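You operate a simulated robot arm through the tools that you are given. There is no shell and no other tool.

You are at the controls of a simulated robot arm. One attempt, no reset.

TASK
Light the white panel, slide the backlight to EVEN, and put the panel in its stand.
Fine: lamp off before you lift it.

The check looks at the end state, three seconds after you hand in, the way a careful person would. Anything else that was tipped, shoved, dropped, spilled or broken makes it a failure.

THE ROBOT
A 6-joint arm with a three-finger gripper, fixed in place. Base frame: the origin is at the foot of the arm, x ahead of it, y to its left, z up. Lengths are in mm, angles in rad, forces in N, time in s.
Its first joint turns from -2.897 to 2.897 rad. Payload 4.89 kg.
The TCP is the grasp point between the finger pads, 30 mm short of the fingertips. In the tool frame z runs along the fingers and y along their closing line. The gripper opens to 164 mm. The gripper's body begins 125 mm behind the TCP.
Orientation is that of the tool frame in the base frame, as [roll, pitch, yaw] about the fixed x, y, z axes, in that order (R = Rz(yaw) Ry(pitch) Rx(roll)). With the fingers straight down and closing along the base's y, the tool's x points along the base's -x, its y along +y and its z along -z.

THE INTERFACE
- The arm moves only by the tool arm_command. Its argument "moves" is a list that holds one entry, the list of rows, each a list of 7 numbers: the gripper command, from -1 (fully open) to 1 (shut), values between in proportion, then the shift along the base's x, y, z in mm, then the turn, a rotation vector about the base's x, y, z in rad. In form: [[[grip, tx, ty, tz, ax, ay, az], ...]]. A call has 1 to 20 rows; each row shifts and turns the commanded pose from where the row before left it. Rows are played at 5 a second. More than 50 mm and 0.15 rad between two rows, or a gripper value outside its range, and nothing of the call is played. A pose out of reach is approached as far as the arm can. The call stops where the force on the tool passes 90 N (or 10 N more than at its start, if that is more) or the arm is blocked; 0.2 s more then pass. Each finger travels about 108 mm/s and halts on what it meets, pressing with about 42 N; the grip force reading is that of the motor and also rises with nothing between the fingers. The clock runs only during rows and for 0.2 s after the last one: add rows that do not move to give the fingers time. The reply holds the time, the measured pose of the TCP, the force on the tool along the base axes, the opening and the grip force, in the units named above and with some noise, with the torque about the TCP (base axes, N m) and any sound that the robot's microphone picked up, and new pictures: "views" is both (left out), scene, wrist or none.
- Cameras (640 x 400 px; columns grow to the right, rows downward): "scene" is fixed at [401, -498.8, 1606.6]; the picture's right is [-0.51, 0.86, 0.00], its down [0.77, 0.46, -0.45] and it looks along [-0.39, -0.23, -0.89] (base axes); focal length 368 px, centre (320, 200). "wrist" rides on the gripper at [76, -2, -152] in the tool frame; the picture's right is [0.02, 1.00, 0.00], its down [-0.88, 0.02, -0.47] and it looks along [-0.47, 0.01, 0.88] (tool axes); focal length 247 px, centre (320, 200). There is no depth. A picture from a camera that has moved, and an enlarged one, comes with that camera's place and axes in the base frame and with its lens.
- lift_body(by): slides the trunk up (or, below 0, down) by that many mm; the arm rides with it, the base frame stays. It gives what a move gives, with no picture.
- close_up(camera, box): a new picture of the part [left, top, right, bottom] of that camera's present view, enlarged. No time passes.
- close_job(): hands the job in; it is judged then, once.

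Places have to be worked out from the pictures, the camera data and where the tool is seen. Open the gripper and draw the arm clear of the work before you hand the job in, unless the task says otherwise.

The tools are called after "Request:" as name(argument=value, ...) on one line, values as JSON. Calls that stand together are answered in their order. arm_command: Moves the arm, as the interface text tells. Its arguments: {"type":"object","properties":{"moves":{"type":"array","items":{"type":"array","items":{"type":"array","items":{"type":"number"}}}},"views":{"type":"string","enum":["both","scene","wrist","none"]}},"required":["moves"]} The other tools are called the same way: lift_body (by) slides the trunk up or down; close_up (camera, box) takes an enlarged picture of a part of a camera's view; close_job () hands the job in.

At the start:

```text
time: 0.0
position: [191.6, -499.9, 1225.2]
ee_rot: [3.141, -0.002, -3.142]
force: [0.5, -0.1, -0.8]
moment: [0.03, -0.02, 0.02]
opening: 163.8
grip_force: 0.0
trunk travel left (down, up): [-175.0, 215.0]
```

scene: 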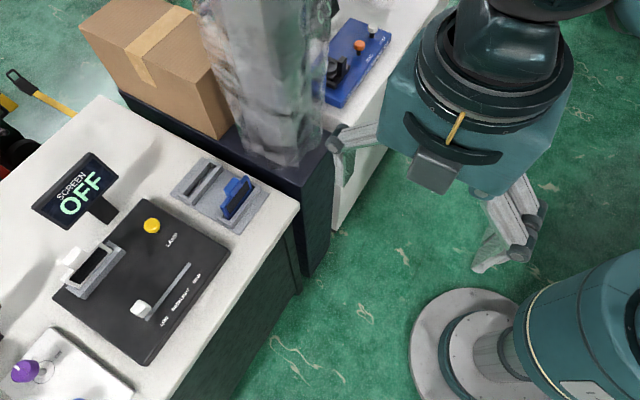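
wrist: 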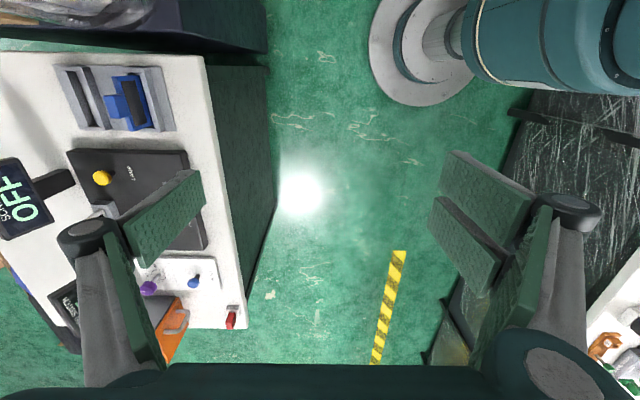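

The scene shows a dark console with a yellow button (LAMP), a slider with labels, a slot holder, a screen reading OFF, and a two-slot stand with a blue item. I'll enlarge the pictures to read the details before moving.

Request:
close_up(camera="scene", box=[40, 180, 240, 370])

Request:
close_up(camera="scene", box=[150, 140, 300, 240])

Request:
close_up(camera="scene", box=[0, 130, 160, 230])

Request:
close_up(camera="wrist", box=[0, 40, 260, 340])

```text
2.11 times, centred on (140, 275) of scene
camera zoom: at [401.0, -498.8, 1606.6], right [-0.51, 0.86, 0.0], down [0.77, 0.46, -0.45], along [-0.39, -0.23, -0.89], focal length 775 px, centre (699, 42)
```

zoom: 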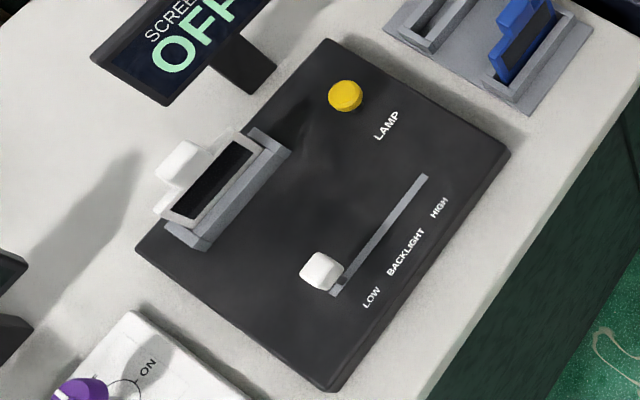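

```text
4.00 times, centred on (225, 190) of scene
camera zoom: at [401.0, -498.8, 1606.6], right [-0.51, 0.86, 0.0], down [0.77, 0.46, -0.45], along [-0.39, -0.23, -0.89], focal length 1472 px, centre (700, 240)
```

zoom: 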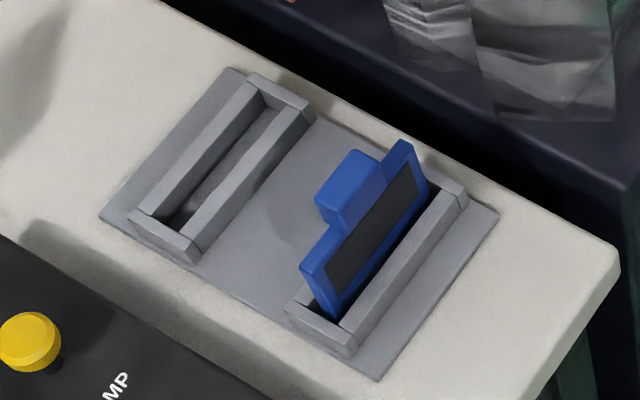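

```text
4.00 times, centred on (80, 180) of scene
camera zoom: at [401.0, -498.8, 1606.6], right [-0.51, 0.86, 0.0], down [0.77, 0.46, -0.45], along [-0.39, -0.23, -0.89], focal length 1472 px, centre (1280, 280)
```

zoom: 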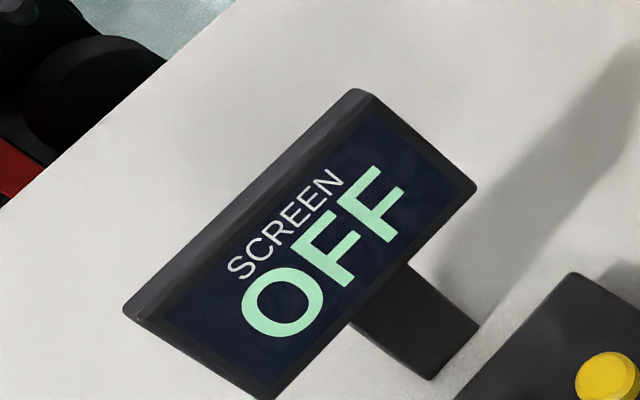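

```text
1.33 times, centred on (130, 190) of wrist
camera zoom: at [115.8, -502.5, 1377.0], right [-0.02, 1.0, 0.0], down [0.88, 0.02, 0.47], along [0.47, 0.01, -0.88], focal length 329 px, centre (573, 213)
```

zoom: 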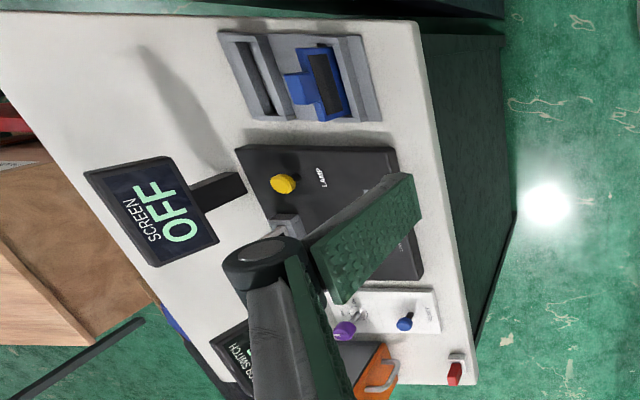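

Triangulating the yellow button from both cameras puts it near (325, -946, 906), with the console's long side along x and the operator side facing +y. I'll stay high and turn the tool by -90° about z so the wrist camera looks out over the table.

Request:
arm_command(moves=[[[-1, 5, -8, 0, 0, 0, -0.1428], [-1, 5, -8, 0, 0, 0, -0.1428], [-1, 5, -8, 0, 0, 0, -0.1428], [-1, 5, -8, 0, 0, 0, -0.1428], [-1, 5, -8, 0, 0, 0, -0.1428], [-1, 5, -8, 0, 0, 0, -0.1428], [-1, 5, -8, 0, 0, 0, -0.1428], [-1, 5, -8, 0, 0, 0, -0.1428], [-1, 5, -8, 0, 0, 0, -0.1428], [-1, 5, -8, 0, 0, 0, -0.1428], [-1, 5, -8, 0, 0, 0, -0.1428], [-1, 0, 0, 0, 0, 0, 0]]])

```text
time: 2.6
position: [247.1, -588.4, 1225.1]
ee_rot: [-3.142, -0.001, 1.569]
force: [0.4, -0.5, 0.5]
moment: [0.04, 0.0, 0.01]
opening: 164.0
grip_force: 0.0
trunk travel left (down, up): [-175.0, 215.0]
camera wrist: at [245.3, -513.2, 1377.0], right [1.0, 0.02, 0.0], down [0.02, -0.88, 0.47], along [0.01, -0.47, -0.88], focal length 247 px, centre (320, 200)
```

scene: 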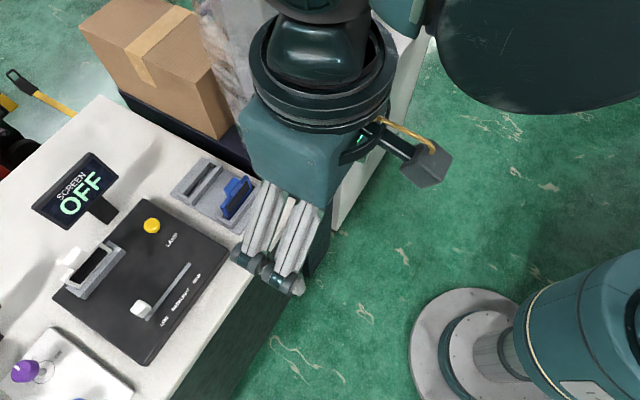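
wrist: 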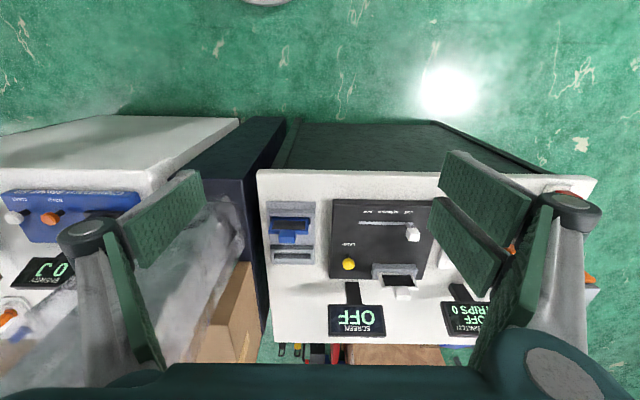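

The wrist view now shows the console, the stand and the table (the picture is upside-down: lower in it is farther out). Re-triangulating gives the yellow button at about (325, -949, 900); I'll move outward and slightly down for a closer look, still well above everything.

Request:
arm_command(moves=[[[-1, 10, -35, -12, 0, 0, 0], [-1, 10, -35, -12, 0, 0, 0], [-1, 10, -35, -12, 0, 0, 0], [-1, 10, -35, -12, 0, 0, 0], [-1, 10, -35, -12, 0, 0, 0], [-1, 10, -35, -12, 0, 0, 0], [-1, 0, 0, 0, 0, 0, 0]]])

```text
time: 4.2
position: [306.9, -800.6, 1151.7]
ee_rot: [3.141, 0.001, 1.571]
force: [0.1, -0.5, -0.5]
moment: [0.14, 0.08, -0.01]
opening: 163.9
grip_force: 0.0
trunk travel left (down, up): [-175.0, 215.0]
camera wrist: at [305.9, -723.7, 1304.1], right [1.0, 0.02, 0.0], down [0.02, -0.88, 0.47], along [0.01, -0.47, -0.88], focal length 247 px, centre (320, 200)
```

scene: 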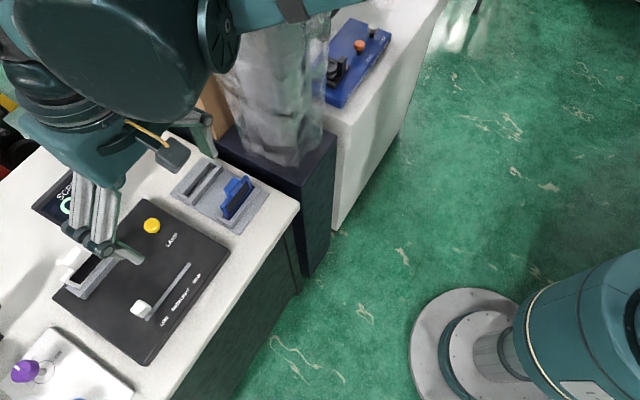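
wrist: 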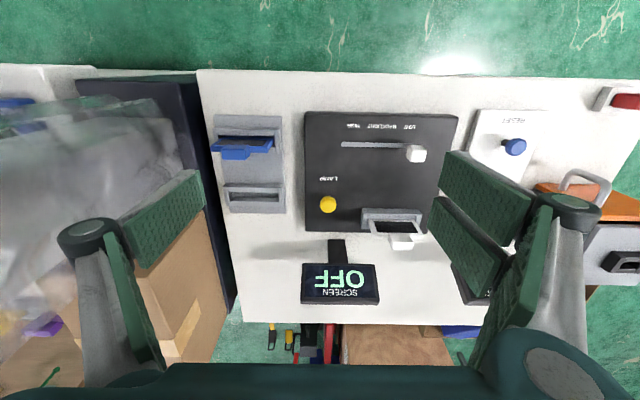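

This gives a clear overhead view of console and stand. I'll zoom in on the console, the holder and the stand to measure them.

Request:
close_up(camera="wrist", box=[290, 100, 470, 260])

Request:
close_up(camera="wrist", box=[200, 100, 320, 230])

Request:
close_up(camera="wrist", box=[280, 180, 460, 330])

```text
2.50 times, centred on (380, 180) of wrist
camera zoom: at [305.9, -723.7, 1304.1], right [1.0, 0.02, 0.0], down [0.02, -0.88, 0.47], along [0.01, -0.47, -0.88], focal length 617 px, centre (170, 250)
```

zoom: 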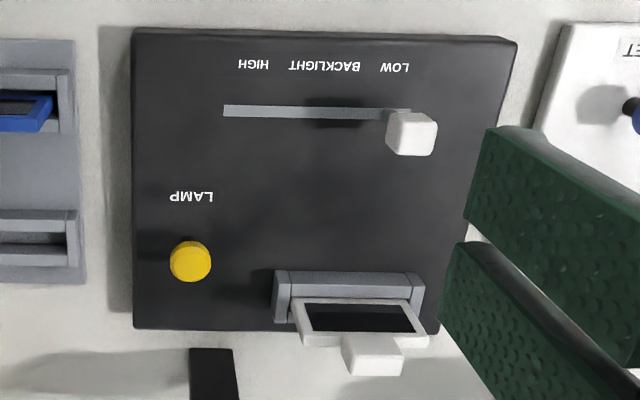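

```text
3.08 times, centred on (260, 165) of wrist
camera zoom: at [305.9, -723.7, 1304.1], right [1.0, 0.02, 0.0], down [0.02, -0.88, 0.47], along [0.01, -0.47, -0.88], focal length 760 px, centre (505, 308)
```

zoom: 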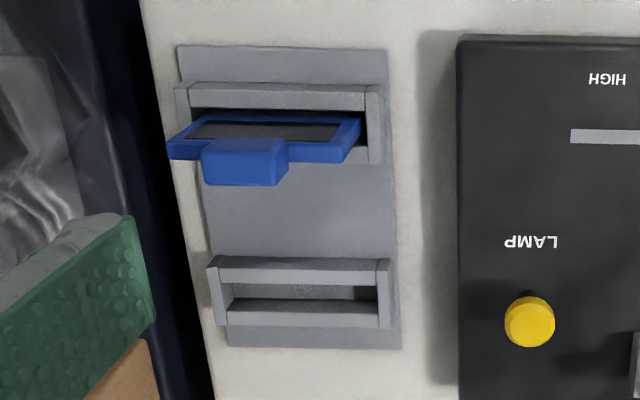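

```text
2.67 times, centred on (370, 255) of wrist
camera zoom: at [305.9, -723.7, 1304.1], right [1.0, 0.02, 0.0], down [0.02, -0.88, 0.47], along [0.01, -0.47, -0.88], focal length 659 px, centre (187, 53)
```

zoom: 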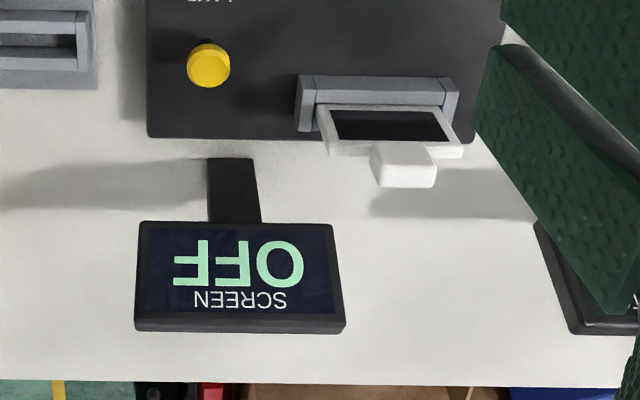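

Estimates: console top z≈865, button ≈(325,-948,~900), slider knob ≈(460,-838,~925) on a track x 346–473, white panel handle ≈(452,-990,960), empty stand slot ≈(175,-958), screen behind at y≈-1062. Things lie at the edge of the reach, so I'll tilt the tool tip outward about 20° while closing the fingers, and hover above the button.

Request:
arm_command(moves=[[[1, 3, -20, -15, -0.07, 0, 0], [1, 3, -20, -15, -0.07, 0, 0], [1, 3, -20, -15, -0.07, 0, 0], [1, 3, -20, -20, -0.07, 0, 0], [1, 3, -20, -20, -0.07, 0, 0], [1, 3, -20, -20, 0, 0, 0], [1, 0, -10, -20, 0, 0, 0], [1, 0, 0, 0, 0, 0, 0]]])

```text
time: 6.0
position: [324.3, -929.3, 1027.4]
ee_rot: [3.14, 0.35, 1.572]
force: [0.4, 0.0, -1.2]
moment: [0.06, 0.01, -0.03]
opening: 0.2
grip_force: 42.0
trunk travel left (down, up): [-175.0, 215.0]
camera wrist: at [323.6, -805.2, 1144.9], right [1.0, 0.02, -0.01], down [0.02, -0.67, 0.75], along [0.01, -0.75, -0.67], focal length 247 px, centre (320, 200)
```

scene: 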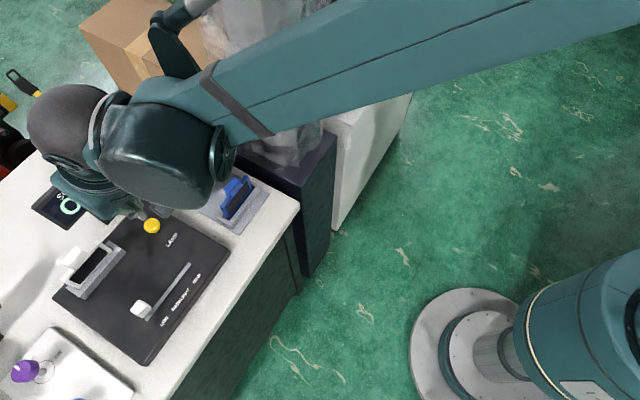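
wrist: 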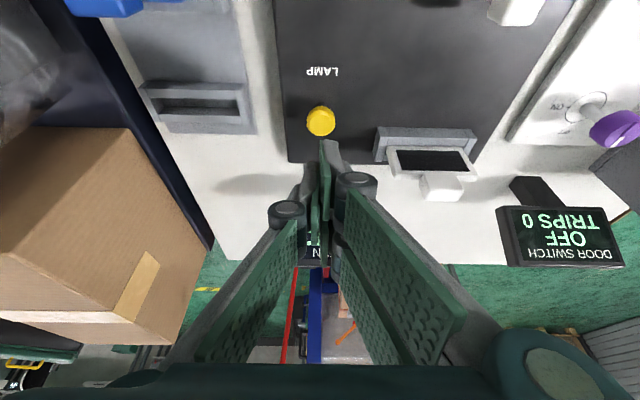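

The pose was reached without strain; the closed fingertips sit at about (324,-940,999) and the button lies at ≈(325.5,-948,~900). Because of the tilt the +y edge of the tips is lowest, so I'll put the TCP at y≈-946 and come down to just above the cap.

Request:
arm_command(moves=[[[1, 1, -8, -20, 0, 0, 0], [1, 0, -8.5, -25, 0, 0, 0], [1, 0, 0, -25, 0, 0, 0], [1, 0, 0, 0, 0, 0, 0]]])

```text
time: 7.0
position: [325.7, -944.8, 958.3]
ee_rot: [-3.141, 0.349, 1.569]
force: [-0.7, -0.4, 0.2]
moment: [0.02, 0.02, 0.03]
opening: 0.0
grip_force: 41.9
trunk travel left (down, up): [-175.0, 215.0]
camera wrist: at [324.1, -821.6, 1075.1], right [1.0, 0.02, -0.01], down [0.02, -0.67, 0.75], along [0.01, -0.75, -0.67], focal length 247 px, centre (320, 200)
```

scene: 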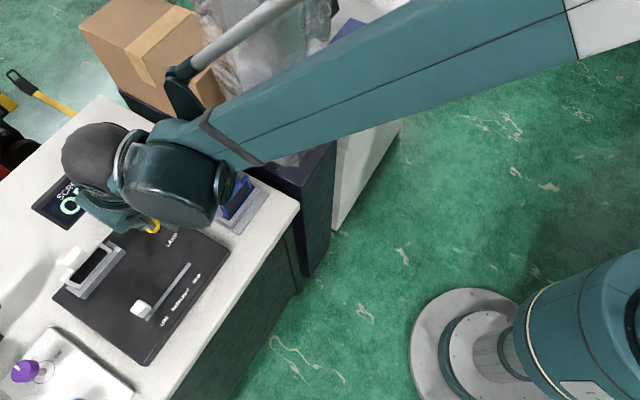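
wrist: 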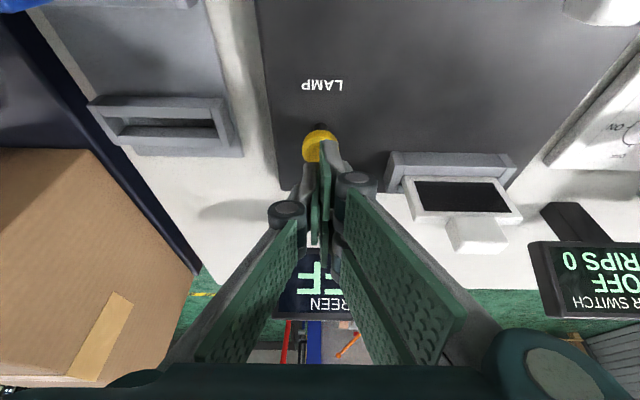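

Tips are right above the cap (lowest edge z≈925). I'll descend gently in small steps and watch the force and the screen.

Request:
arm_command(moves=[[[1, 0, 0, -5, 0, 0, 0], [1, 0, 0, -5, 0, 0, 0], [1, 0, 0, -4, 0, 0, 0], [1, 0, 0, 0, 0, 0, 0]]], views="wrist")

```text
time: 8.0
position: [326.4, -945.9, 944.9]
ee_rot: [-3.141, 0.35, 1.573]
force: [-0.6, 0.9, 2.3]
moment: [0.04, 0.02, 0.01]
opening: 0.0
grip_force: 41.9
trunk travel left (down, up): [-175.0, 215.0]
heard: click
camera wrist: at [324.4, -821.2, 1061.1], right [1.0, 0.02, -0.01], down [0.02, -0.67, 0.75], along [0.01, -0.75, -0.67], focal length 247 px, centre (320, 200)
```

wrist: 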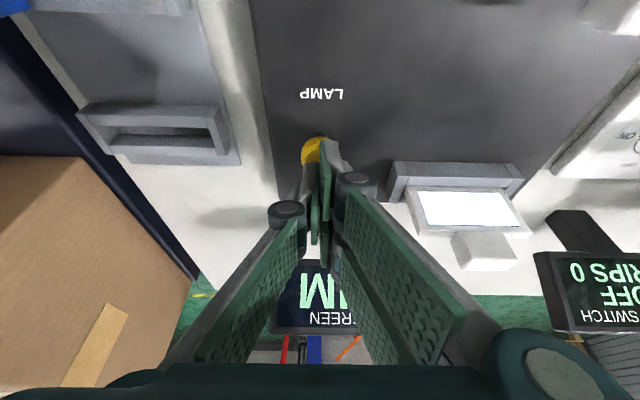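

A click was heard, the panel is now lit, and the screen seems to read "DIM". I'll lift off the button straight up and look at the screen.

Request:
arm_command(moves=[[[1, 0, 0, 10, 0, 0, 0], [1, 0, 0, 30, 0, 0, 0], [1, 0, 10, 40, 0, 0, 0], [1, 0, 20, 40, 0, 0, 0], [1, 0, 0, 0, 0, 0, 0]]])

```text
time: 9.2
position: [326.2, -915.2, 1065.8]
ee_rot: [-3.141, 0.351, 1.572]
force: [-0.2, 0.8, 0.8]
moment: [-0.05, -0.04, 0.04]
opening: 0.2
grip_force: 42.0
trunk travel left (down, up): [-175.0, 215.0]
camera wrist: at [324.8, -790.4, 1181.8], right [1.0, 0.02, -0.01], down [0.02, -0.67, 0.75], along [0.01, -0.75, -0.67], focal length 247 px, centre (320, 200)
```

scene: 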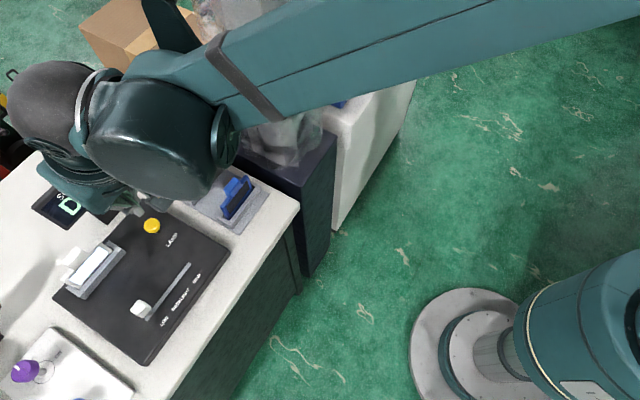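
wrist: 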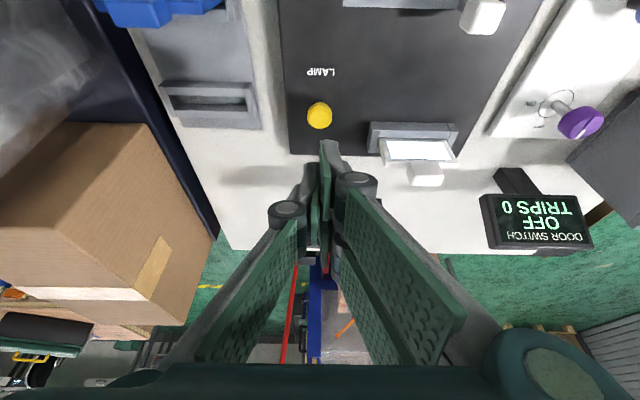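

The screen reads "D…" (DIM) and the panel glows. Next the slider: I'll move above the knob near (460,-838) with the fingers part open (closing along x) and look.

Request:
arm_command(moves=[[[0.3, 33.5, 21, -10, 0, 0, 0], [0.3, 33.5, 21, -10, 0, 0, 0], [0.3, 33.5, 21, -10, 0, 0, 0], [0.3, 33.5, 14, -10, 0, 0, 0], [0.3, 0, 0, 0, 0, 0, 0]]])

```text
time: 10.4
position: [459.4, -839.0, 1023.9]
ee_rot: [3.14, 0.349, 1.573]
force: [0.7, 0.8, -0.1]
moment: [-0.02, 0.02, -0.03]
opening: 57.2
grip_force: 0.1
trunk travel left (down, up): [-175.0, 215.0]
camera wrist: at [458.7, -714.8, 1140.6], right [1.0, 0.02, -0.01], down [0.02, -0.67, 0.75], along [0.01, -0.75, -0.67], focal length 247 px, centre (320, 200)
```

scene: 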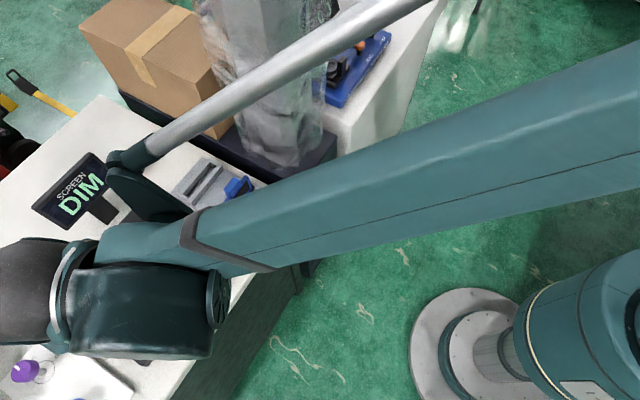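
wrist: 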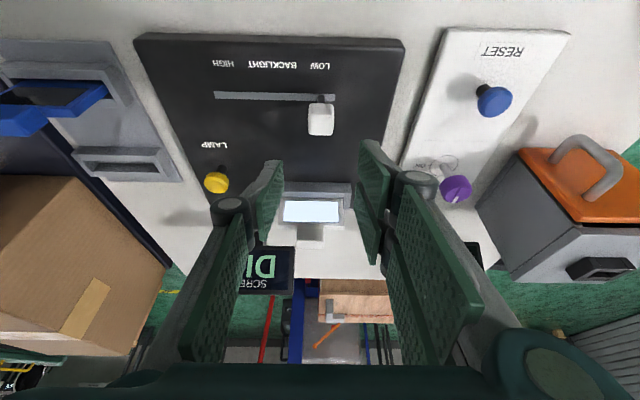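

The scene shows "SCREEN DIM", readable while I work here. I'll zoom on the knob to fix its position and height.

Request:
close_up(camera="wrist", box=[200, 40, 420, 180])

```text
2.86 times, centred on (310, 110) of wrist
camera zoom: at [458.7, -714.8, 1140.6], right [1.0, 0.02, -0.01], down [0.02, -0.67, 0.75], along [0.01, -0.75, -0.67], focal length 706 px, centre (349, 457)
```

zoom: 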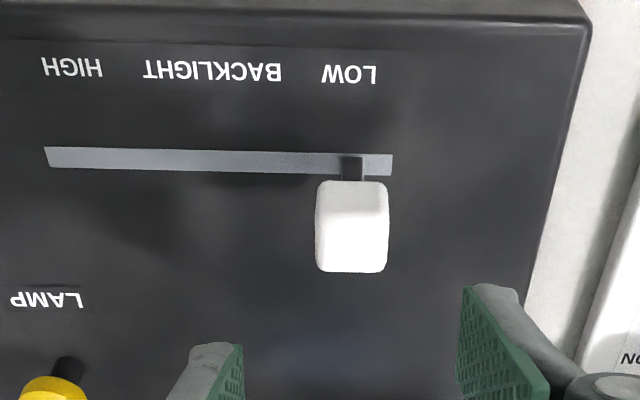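

Knob: centre ≈(461,-845), z 903–926, ~25 mm wide, on a thin stem; its track runs x≈339–476. I'll descend with fingers straddling it along x to TCP (461,-842,922), tips staying ~20 mm above the console, then close.

Request:
arm_command(moves=[[[0.3, 1.5, -3, -30, 0, 0, 0], [0.3, 0, 0, -30, 0, 0, 0], [0.3, 0, 0, -25, 0, 0, 0], [0.3, 0, 0, -16, 0, 0, 0], [0.3, 0, 0, 0, 0, 0, 0]]])

```text
time: 11.6
position: [461.4, -842.1, 922.0]
ee_rot: [3.141, 0.348, 1.571]
force: [0.8, 0.5, -0.5]
moment: [0.0, 0.0, -0.01]
opening: 57.3
grip_force: 0.0
trunk travel left (down, up): [-175.0, 215.0]
camera wrist: at [459.3, -717.1, 1039.0], right [1.0, 0.02, -0.01], down [0.02, -0.67, 0.75], along [0.01, -0.75, -0.67], focal length 247 px, centre (320, 200)
```

scene: 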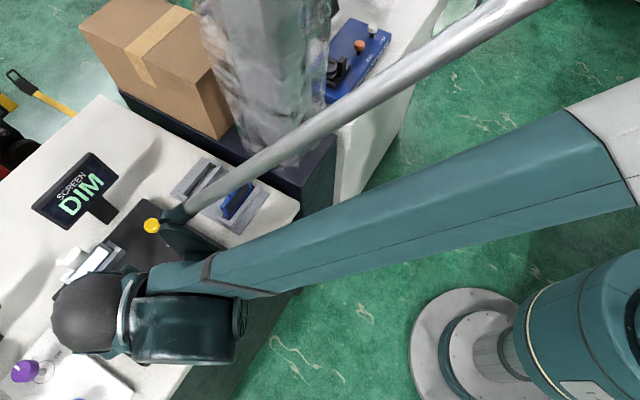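
wrist: 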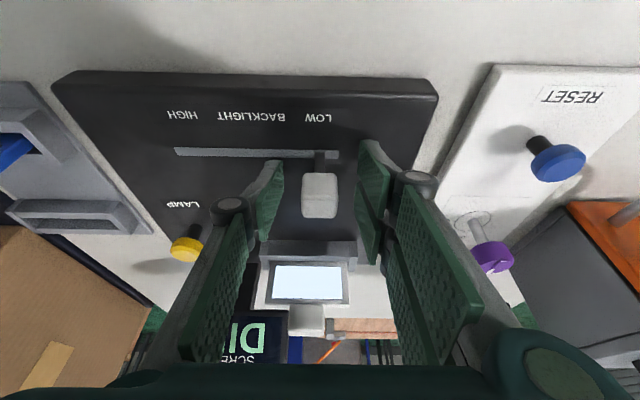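

Fingers straddle the knob symmetrically and no force is felt. I'll close on the knob.

Request:
arm_command(moves=[[[0.7, 0, 0, 0, 0, 0, 0], [0.9, 0, 0, 0, 0, 0, 0], [0.9, 0, 0, 0, 0, 0, 0]]])

```text
time: 12.4
position: [461.1, -841.5, 922.2]
ee_rot: [-3.141, 0.348, 1.573]
force: [-0.7, 0.2, -3.4]
moment: [0.0, -0.1, 0.2]
opening: 22.0
grip_force: 45.0
trunk travel left (down, up): [-175.0, 215.0]
camera wrist: at [459.2, -717.1, 1039.0], right [1.0, 0.02, -0.01], down [0.02, -0.67, 0.75], along [0.01, -0.75, -0.67], focal length 247 px, centre (320, 200)
```

scene: 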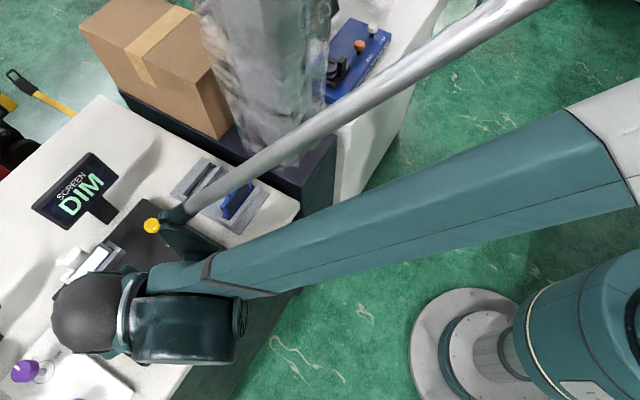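
wrist: 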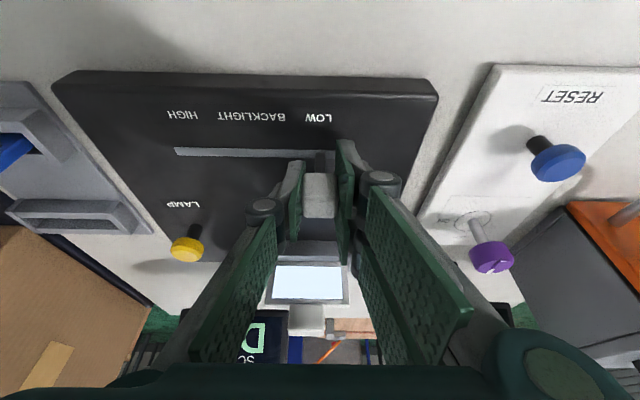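

The knob is held (opening 22 mm). I'll slide it toward HIGH (-x) in small steps and read the screen in the scene view.

Request:
arm_command(moves=[[[0.9, -5, 0, 0, 0, 0, 0], [0.9, -8, 0, 0, 0, 0, 0], [0.9, -8, 0, 0, 0, 0, 0], [0.9, -8, 0, 0, 0, 0, 0], [0.9, 0, 0, 0, 0, 0, 0]]])

```text
time: 13.6
position: [431.3, -841.1, 920.9]
ee_rot: [-3.141, 0.349, 1.571]
force: [-0.7, 11.1, -12.4]
moment: [0.32, -0.14, 0.19]
opening: 22.0
grip_force: 45.0
trunk travel left (down, up): [-175.0, 215.0]
camera wrist: at [430.9, -717.2, 1039.1], right [1.0, 0.02, -0.01], down [0.02, -0.67, 0.75], along [0.01, -0.75, -0.67], focal length 247 px, centre (320, 200)
```

scene: 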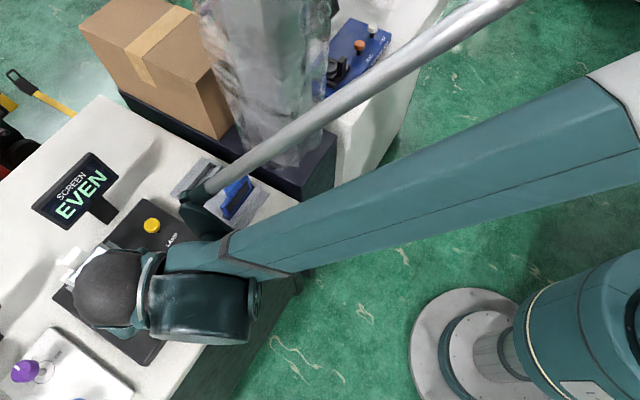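
wrist: 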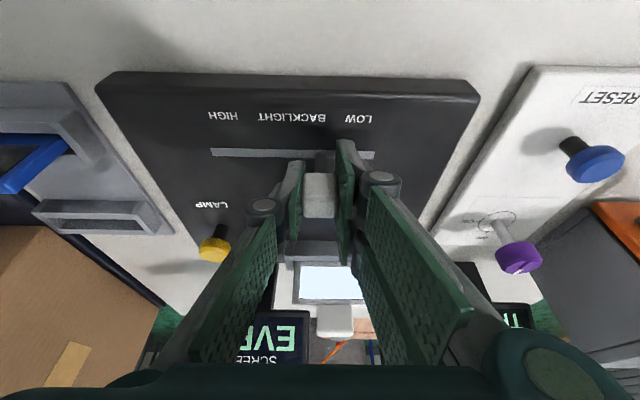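

The screen now reads EVEN with the knob at x≈431. I'll find the width of the EVEN band with small steps so I can leave the knob well inside it.

Request:
arm_command(moves=[[[0.9, -4, 0, 0, 0, 0, 0], [0.9, 0, 0, 0, 0, 0, 0]]], views="scene")

Request:
arm_command(moves=[[[0.9, -4, 0, 0, 0, 0, 0], [0.9, 0, 0, 0, 0, 0, 0]]], views="scene")

```text
time: 14.2
position: [427.6, -840.8, 922.5]
ee_rot: [3.142, 0.349, 1.571]
force: [0.2, 14.3, -14.1]
moment: [0.3, -0.16, 0.16]
opening: 22.1
grip_force: 44.6
trunk travel left (down, up): [-175.0, 215.0]
```

scene: 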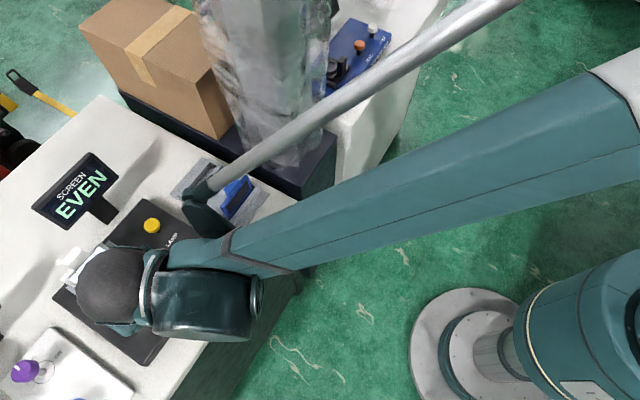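

```text
time: 14.8
position: [423.7, -841.1, 921.4]
ee_rot: [3.141, 0.35, 1.572]
force: [-1.2, 13.9, -17.3]
moment: [0.15, -0.16, 0.2]
opening: 22.0
grip_force: 45.5
trunk travel left (down, up): [-175.0, 215.0]
```

scene: 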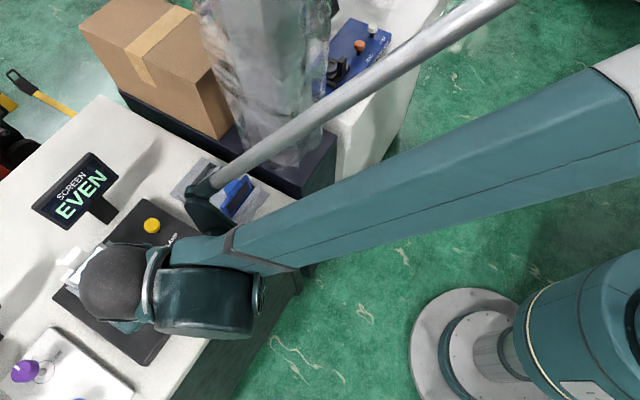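

Still EVEN at x≈424; side force is about 14 N in y and -17 N in z, so I'll ease the tool slightly with it while stepping on to find the band's far end.

Request:
arm_command(moves=[[[0.9, -4, 0.7, -0.7, 0, 0, 0], [0.9, 0, 0, 0, 0, 0, 0]]], views="scene")

Request:
arm_command(moves=[[[0.9, -4, 0, 0, 0, 0, 0], [0.9, 0, 0, 0, 0, 0, 0]]], views="scene")

```text
time: 15.4
position: [419.4, -840.8, 921.5]
ee_rot: [-3.142, 0.351, 1.57]
force: [0.4, 2.5, -6.1]
moment: [0.23, -0.11, 0.17]
opening: 22.1
grip_force: 44.2
trunk travel left (down, up): [-175.0, 215.0]
```

scene: 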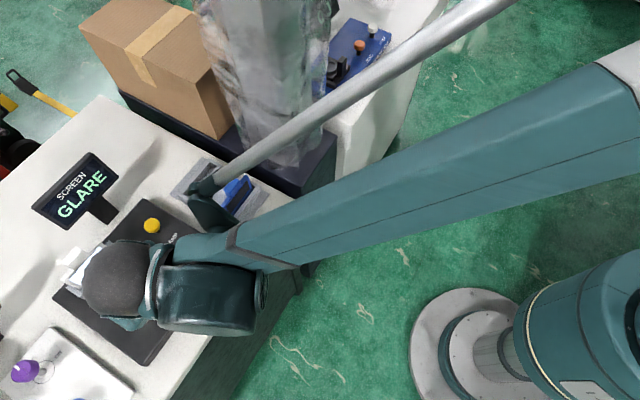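

```text
time: 16.0
position: [414.8, -842.5, 922.9]
ee_rot: [-3.141, 0.351, 1.572]
force: [-0.1, -7.6, 3.5]
moment: [-0.11, -0.1, 0.16]
opening: 22.1
grip_force: 44.6
trunk travel left (down, up): [-175.0, 215.0]
```

scene: 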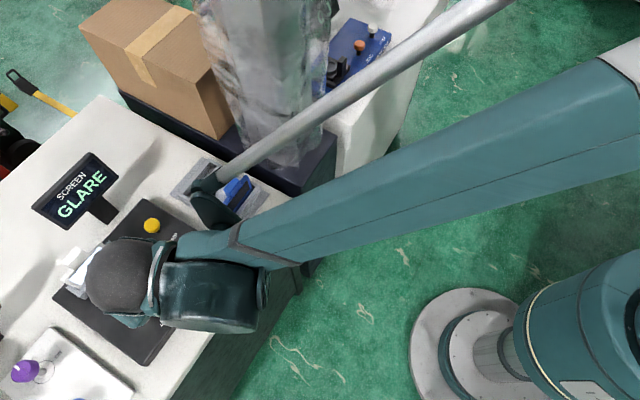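

The screen turns to GLARE by x≈419, so that end of the EVEN band is about 421. Now I'll go back the other way to find the DIM end.

Request:
arm_command(moves=[[[0.9, 6, 0, 0, 0, 0, 0], [0.9, 7, 0, 0, 0, 0, 0], [0.9, 7, 0, 0, 0, 0, 0], [0.9, 0, 0, 0, 0, 0, 0]]], views="scene")

Request:
arm_command(moves=[[[0.9, 4, 0, 0, 0, 0, 0], [0.9, 0, 0, 0, 0, 0, 0]]], views="scene")

```text
time: 17.0
position: [435.1, -840.8, 921.6]
ee_rot: [3.141, 0.351, 1.57]
force: [0.0, -15.0, 8.3]
moment: [-0.44, -0.1, 0.22]
opening: 22.2
grip_force: 45.0
trunk travel left (down, up): [-175.0, 215.0]
```

scene: 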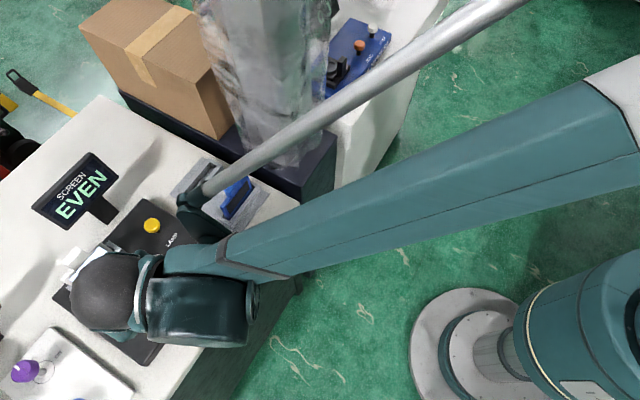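

```text
time: 17.6
position: [439.8, -841.2, 921.3]
ee_rot: [-3.142, 0.349, 1.571]
force: [0.5, -16.8, 10.1]
moment: [-0.21, -0.12, 0.19]
opening: 22.2
grip_force: 44.9
trunk travel left (down, up): [-175.0, 215.0]
```

scene: 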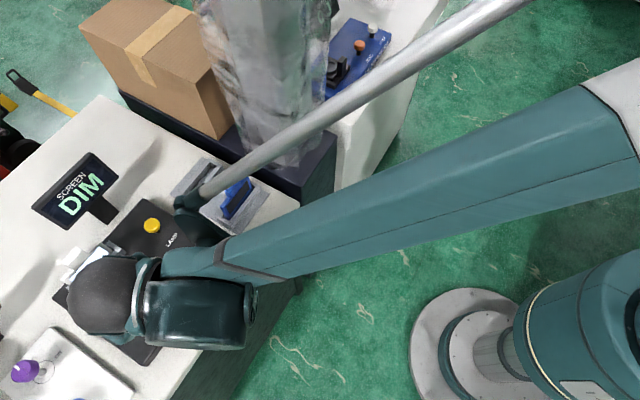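

The EVEN band spans roughly x 421–437. I'll bring the knob back to its middle, ≈429.5, and relieve the side force.

Request:
arm_command(moves=[[[0.9, -5, -0.4, 0.3, 0, 0, 0], [0.9, -5, -0.3, 0.2, 0, 0, 0], [0.9, 0, 0, 0, 0, 0, 0], [0.9, 0, 0, 0, 0, 0, 0]]])

```text
time: 18.6
position: [430.4, -841.5, 923.4]
ee_rot: [3.142, 0.349, 1.569]
force: [-0.8, 3.9, -3.5]
moment: [0.27, -0.08, 0.15]
opening: 22.3
grip_force: 45.2
trunk travel left (down, up): [-175.0, 215.0]
camera wrist: at [429.0, -717.2, 1039.2], right [1.0, 0.02, -0.01], down [0.02, -0.67, 0.75], along [0.01, -0.75, -0.67], focal length 247 px, centre (320, 200)
```

scene: 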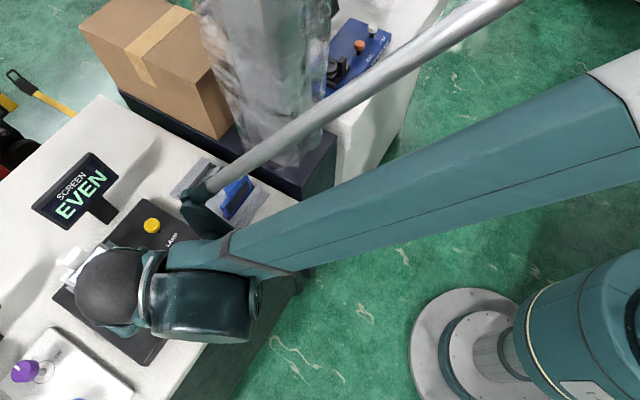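
wrist: 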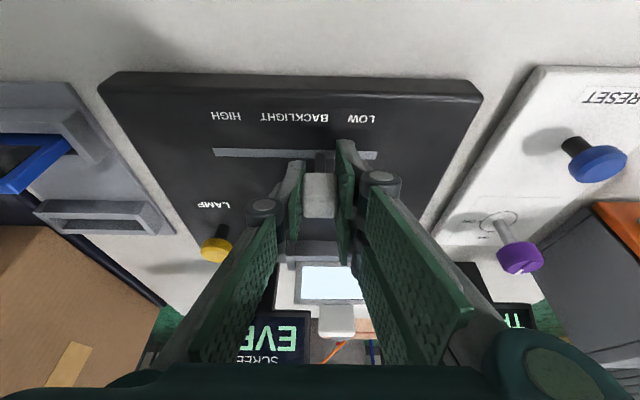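

EVEN at x≈430 with almost no side load. I'll open the fingers gradually and rise straight up off the knob.

Request:
arm_command(moves=[[[0.7, 0, 0, 0, 0, 0, 0], [0.5, 0, 0, 0, 0, 0, 0], [0.3, 0, 0, 0, 0, 0, 0], [0.3, 0, 0, 0, 0, 0, 0], [0.3, 0, 0, 20, 0, 0, 0], [0.3, 0, 0, 40, 0, 0, 0], [0.3, 0, 0, 40, 0, 0, 0], [0.3, 0, 0, 0, 0, 0, 0]]])

```text
time: 20.4
position: [429.6, -839.9, 1023.1]
ee_rot: [-3.141, 0.352, 1.57]
force: [-1.0, -0.2, 0.3]
moment: [-0.07, -0.07, 0.03]
opening: 57.4
grip_force: 0.1
trunk travel left (down, up): [-175.0, 215.0]
camera wrist: at [429.4, -716.4, 1140.3], right [1.0, 0.02, -0.01], down [0.02, -0.67, 0.75], along [0.01, -0.75, -0.67], focal length 247 px, centre (320, 200)
```

scene: 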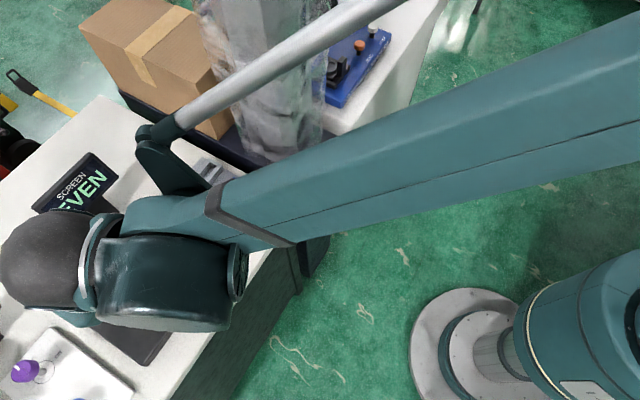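
wrist: 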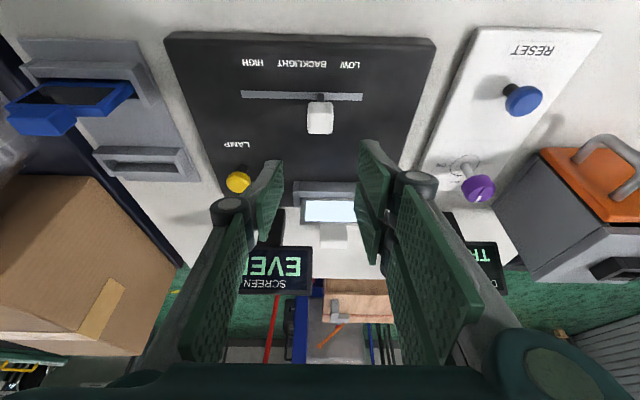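

The knob stayed and the screen still reads EVEN. Now back to the yellow button with closed fingers to switch the lamp off.

Request:
arm_command(moves=[[[1, -34, -34, 0, 0, 0, 0], [1, -34, -34, 0, 0, 0, 0], [1, -35, -37, -20, 0, 0, 0], [1, 0, 0, -25, 0, 0, 0], [1, 0, 0, -18, 0, 0, 0], [1, 0, 0, 0, 0, 0, 0]]])

```text
refused: row 3 steps farther than a row can; nothing moved
```

The third row was longer than 50 mm; I'll split it up.

Request:
arm_command(moves=[[[1, -30, -30, 0, 0, 0, 0], [1, -30, -30, 0, 0, 0, 0], [1, -30, -30, -10, 0, 0, 0], [1, -13.5, -16, -10, 0, 0, 0], [1, 0, 0, -25, 0, 0, 0], [1, 0, 0, -18, 0, 0, 0], [1, 0, 0, 0, 0, 0, 0]]])

```text
time: 22.0
position: [326.8, -947.5, 958.7]
ee_rot: [-3.14, 0.349, 1.571]
force: [-0.2, -0.9, -0.4]
moment: [0.0, 0.01, 0.0]
opening: 0.2
grip_force: 42.2
trunk travel left (down, up): [-175.0, 215.0]
camera wrist: at [325.3, -823.3, 1076.0], right [1.0, 0.02, -0.01], down [0.02, -0.67, 0.75], along [0.01, -0.75, -0.67], focal length 247 px, centre (320, 200)
```

scene: 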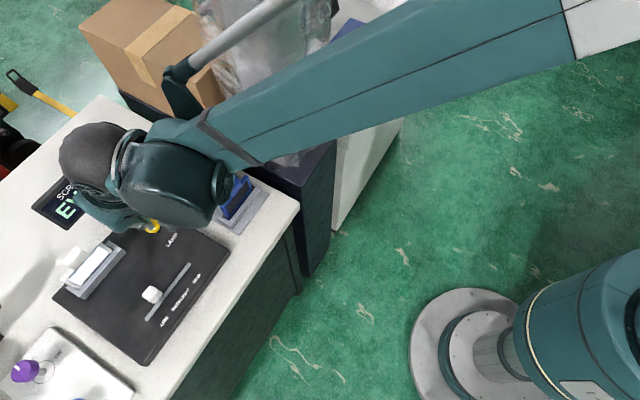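
wrist: 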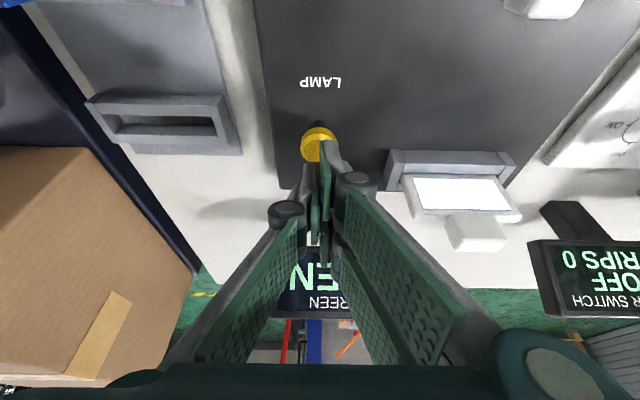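

Positioned over the button as before, panel still lit and EVEN. I'll press it the same way, listening for one click.

Request:
arm_command(moves=[[[1, 0, 0, -5, 0, 0, 0], [1, 0, 0, -5, 0, 0, 0], [1, 0, 0, -4, 0, 0, 0], [1, 0, 0, 0, 0, 0, 0]]], views="wrist")

```text
time: 23.0
position: [326.1, -947.9, 945.7]
ee_rot: [-3.141, 0.351, 1.571]
force: [0.3, 0.0, 2.8]
moment: [0.08, 0.0, 0.01]
opening: 0.0
grip_force: 42.1
trunk travel left (down, up): [-175.0, 215.0]
camera wrist: at [325.5, -823.0, 1062.1], right [1.0, 0.02, -0.01], down [0.02, -0.67, 0.75], along [0.01, -0.75, -0.67], focal length 247 px, centre (320, 200)
```

wrist: 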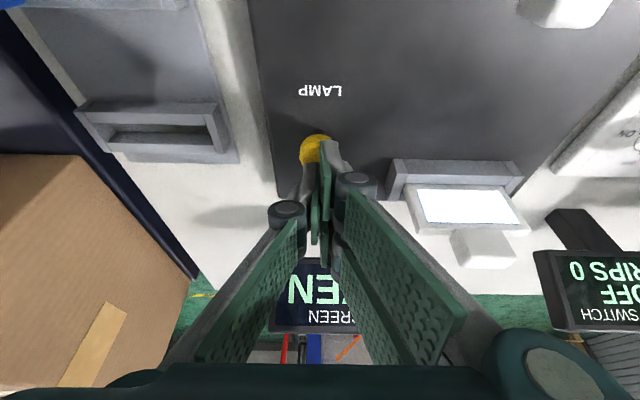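

The cap is touched (≈2.8 N) but no click yet and the lamp is still on. I'll press 1 mm at a time.

Request:
arm_command(moves=[[[1, 0, 0, -1.2, 0, 0, 0], [1, 0, 0, 0, 0, 0, 0]]], views="wrist")

```text
time: 23.6
position: [327.4, -947.4, 944.7]
ee_rot: [3.141, 0.352, 1.57]
force: [0.4, 1.2, 3.2]
moment: [0.11, 0.0, 0.02]
opening: 0.0
grip_force: 42.1
trunk travel left (down, up): [-175.0, 215.0]
heard: click
camera wrist: at [325.5, -823.0, 1060.9], right [1.0, 0.02, -0.01], down [0.02, -0.67, 0.75], along [0.01, -0.75, -0.67], focal length 247 px, centre (320, 200)
```

wrist: 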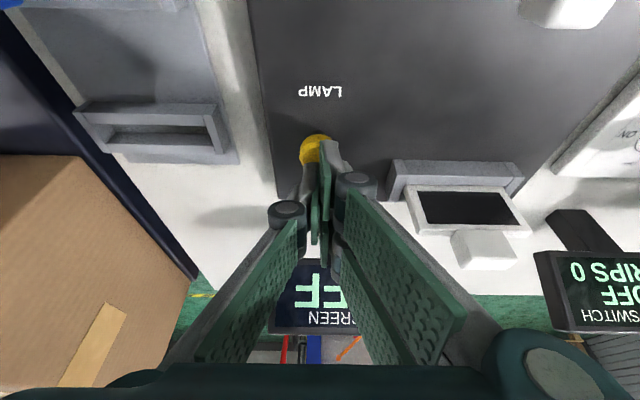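

Click heard, the panel is dark and the screen reads OFF. I'll rise clear, then move over toward the white panel with fingers opening, staying high.

Request:
arm_command(moves=[[[1, 0, 0, 10, 0, 0, 0], [1, 0, 0, 35, 0, 0, 0], [1, 0, 5, 40, 0, 0, 0], [0, 0, 10, 40, 0, 0, 0], [0, 40, 0, 0, 0, 0, 0], [0, 43, 0, 0, 0, 0, 0], [0, 43, 0, 0, 0, 0, 0], [0, 0, 0, 0, 0, 0, 0]]])

```text
time: 25.4
position: [452.0, -930.8, 1068.2]
ee_rot: [3.141, 0.348, 1.573]
force: [1.0, -0.7, -0.1]
moment: [0.08, 0.12, -0.04]
opening: 82.0
grip_force: 0.0
trunk travel left (down, up): [-175.0, 215.0]
camera wrist: at [452.0, -807.2, 1185.1], right [1.0, 0.02, -0.01], down [0.02, -0.67, 0.75], along [0.01, -0.75, -0.67], focal length 247 px, centre (320, 200)
```

scene: 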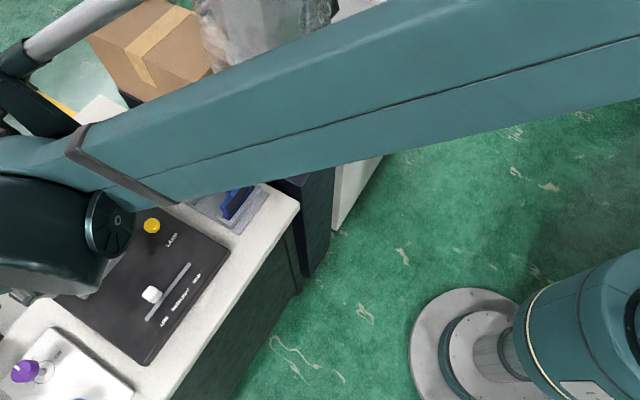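
wrist: 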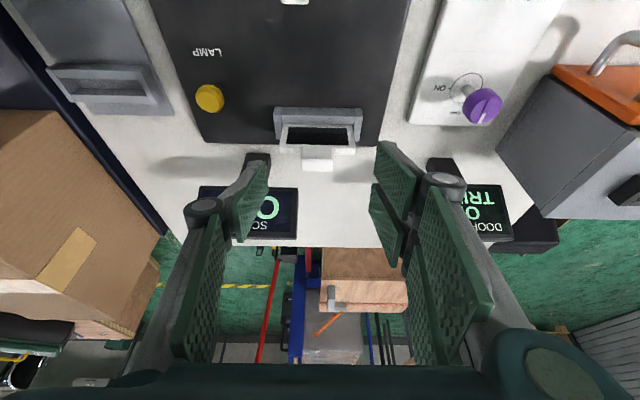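

I'm above and short of the panel now. Zooming in to measure the holder, panel and handle.

Request:
close_up(camera="wrist", box=[230, 80, 410, 200])

Request:
close_up(camera="wrist", box=[30, 0, 240, 140])

Request:
close_up(camera="wrist", box=[400, 60, 640, 260])

```text
3.33 times, centred on (320, 140) of wrist
camera zoom: at [452.0, -807.2, 1185.1], right [1.0, 0.02, -0.01], down [0.02, -0.67, 0.75], along [0.01, -0.75, -0.67], focal length 823 px, centre (320, 400)
```

zoom: 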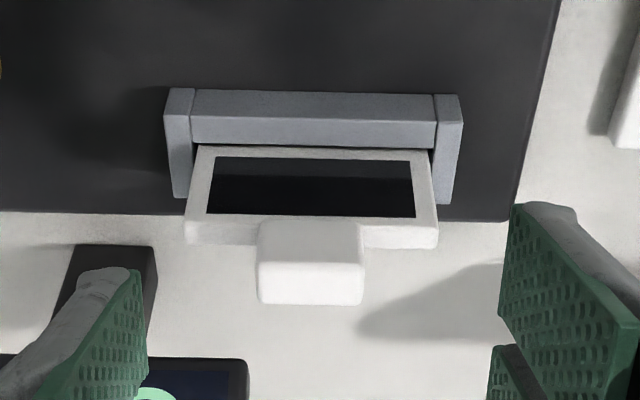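

```text
2.86 times, centred on (135, 70) of wrist
camera zoom: at [452.0, -807.2, 1185.1], right [1.0, 0.02, -0.01], down [0.02, -0.67, 0.75], along [0.01, -0.75, -0.67], focal length 706 px, centre (849, 571)
```

zoom: 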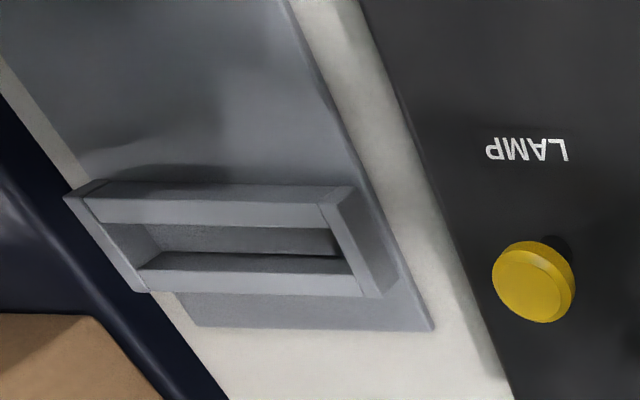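

```text
2.00 times, centred on (520, 160) of wrist
camera zoom: at [452.0, -807.2, 1185.1], right [1.0, 0.02, -0.01], down [0.02, -0.67, 0.75], along [0.01, -0.75, -0.67], focal length 494 px, centre (-80, 280)
```

zoom: 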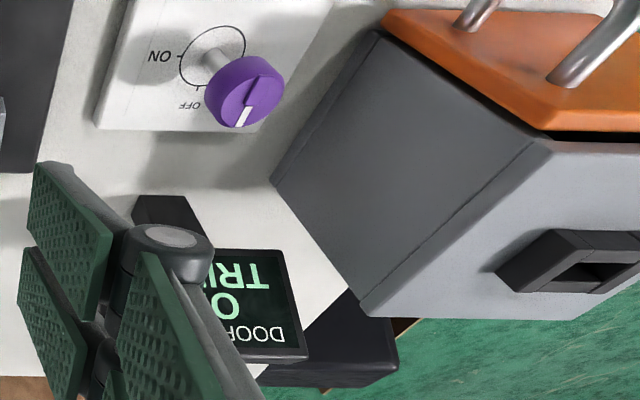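

Handle measures about 38 mm wide at centre ≈(450.6,-994,947), panel top z≈932, width ~97 mm. Before picking it up I'll move the empty hand at the same height and tilt over to the stand, to measure the empty slot from the same vantage and check arm clearance to the wrapped column.

Request:
arm_command(moves=[[[0, -40, 0, 0, 0, 0, 0], [0, -40, 0, 0, 0, 0, 0], [0, -40, 0, 0, 0, 0, 0], [0, -40, 0, 0, 0, 0, 0], [0, 0, 0, 0, 0, 0, 0]]])

```text
time: 26.6
position: [290.3, -931.8, 1068.4]
ee_rot: [3.142, 0.349, 1.571]
force: [0.3, 0.2, 0.5]
moment: [0.02, -0.03, 0.03]
opening: 82.1
grip_force: 0.0
trunk travel left (down, up): [-175.0, 215.0]
camera wrist: at [290.7, -807.5, 1185.3], right [1.0, 0.02, -0.01], down [0.02, -0.67, 0.75], along [0.01, -0.75, -0.67], focal length 247 px, centre (320, 200)
```

scene: 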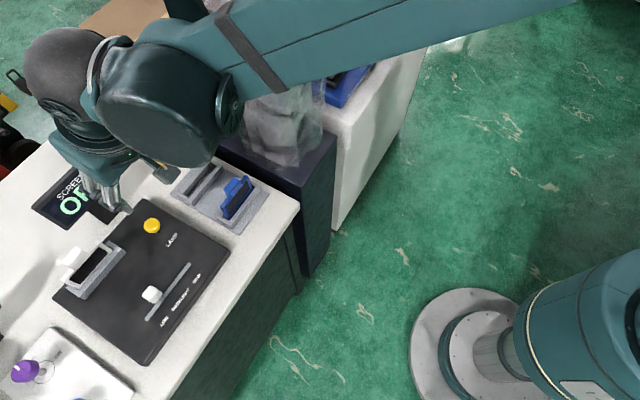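
wrist: 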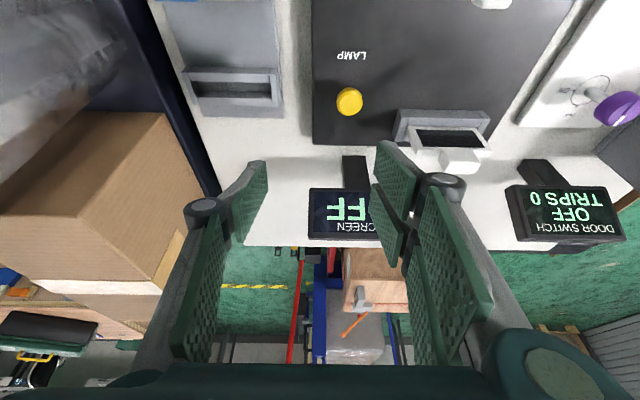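

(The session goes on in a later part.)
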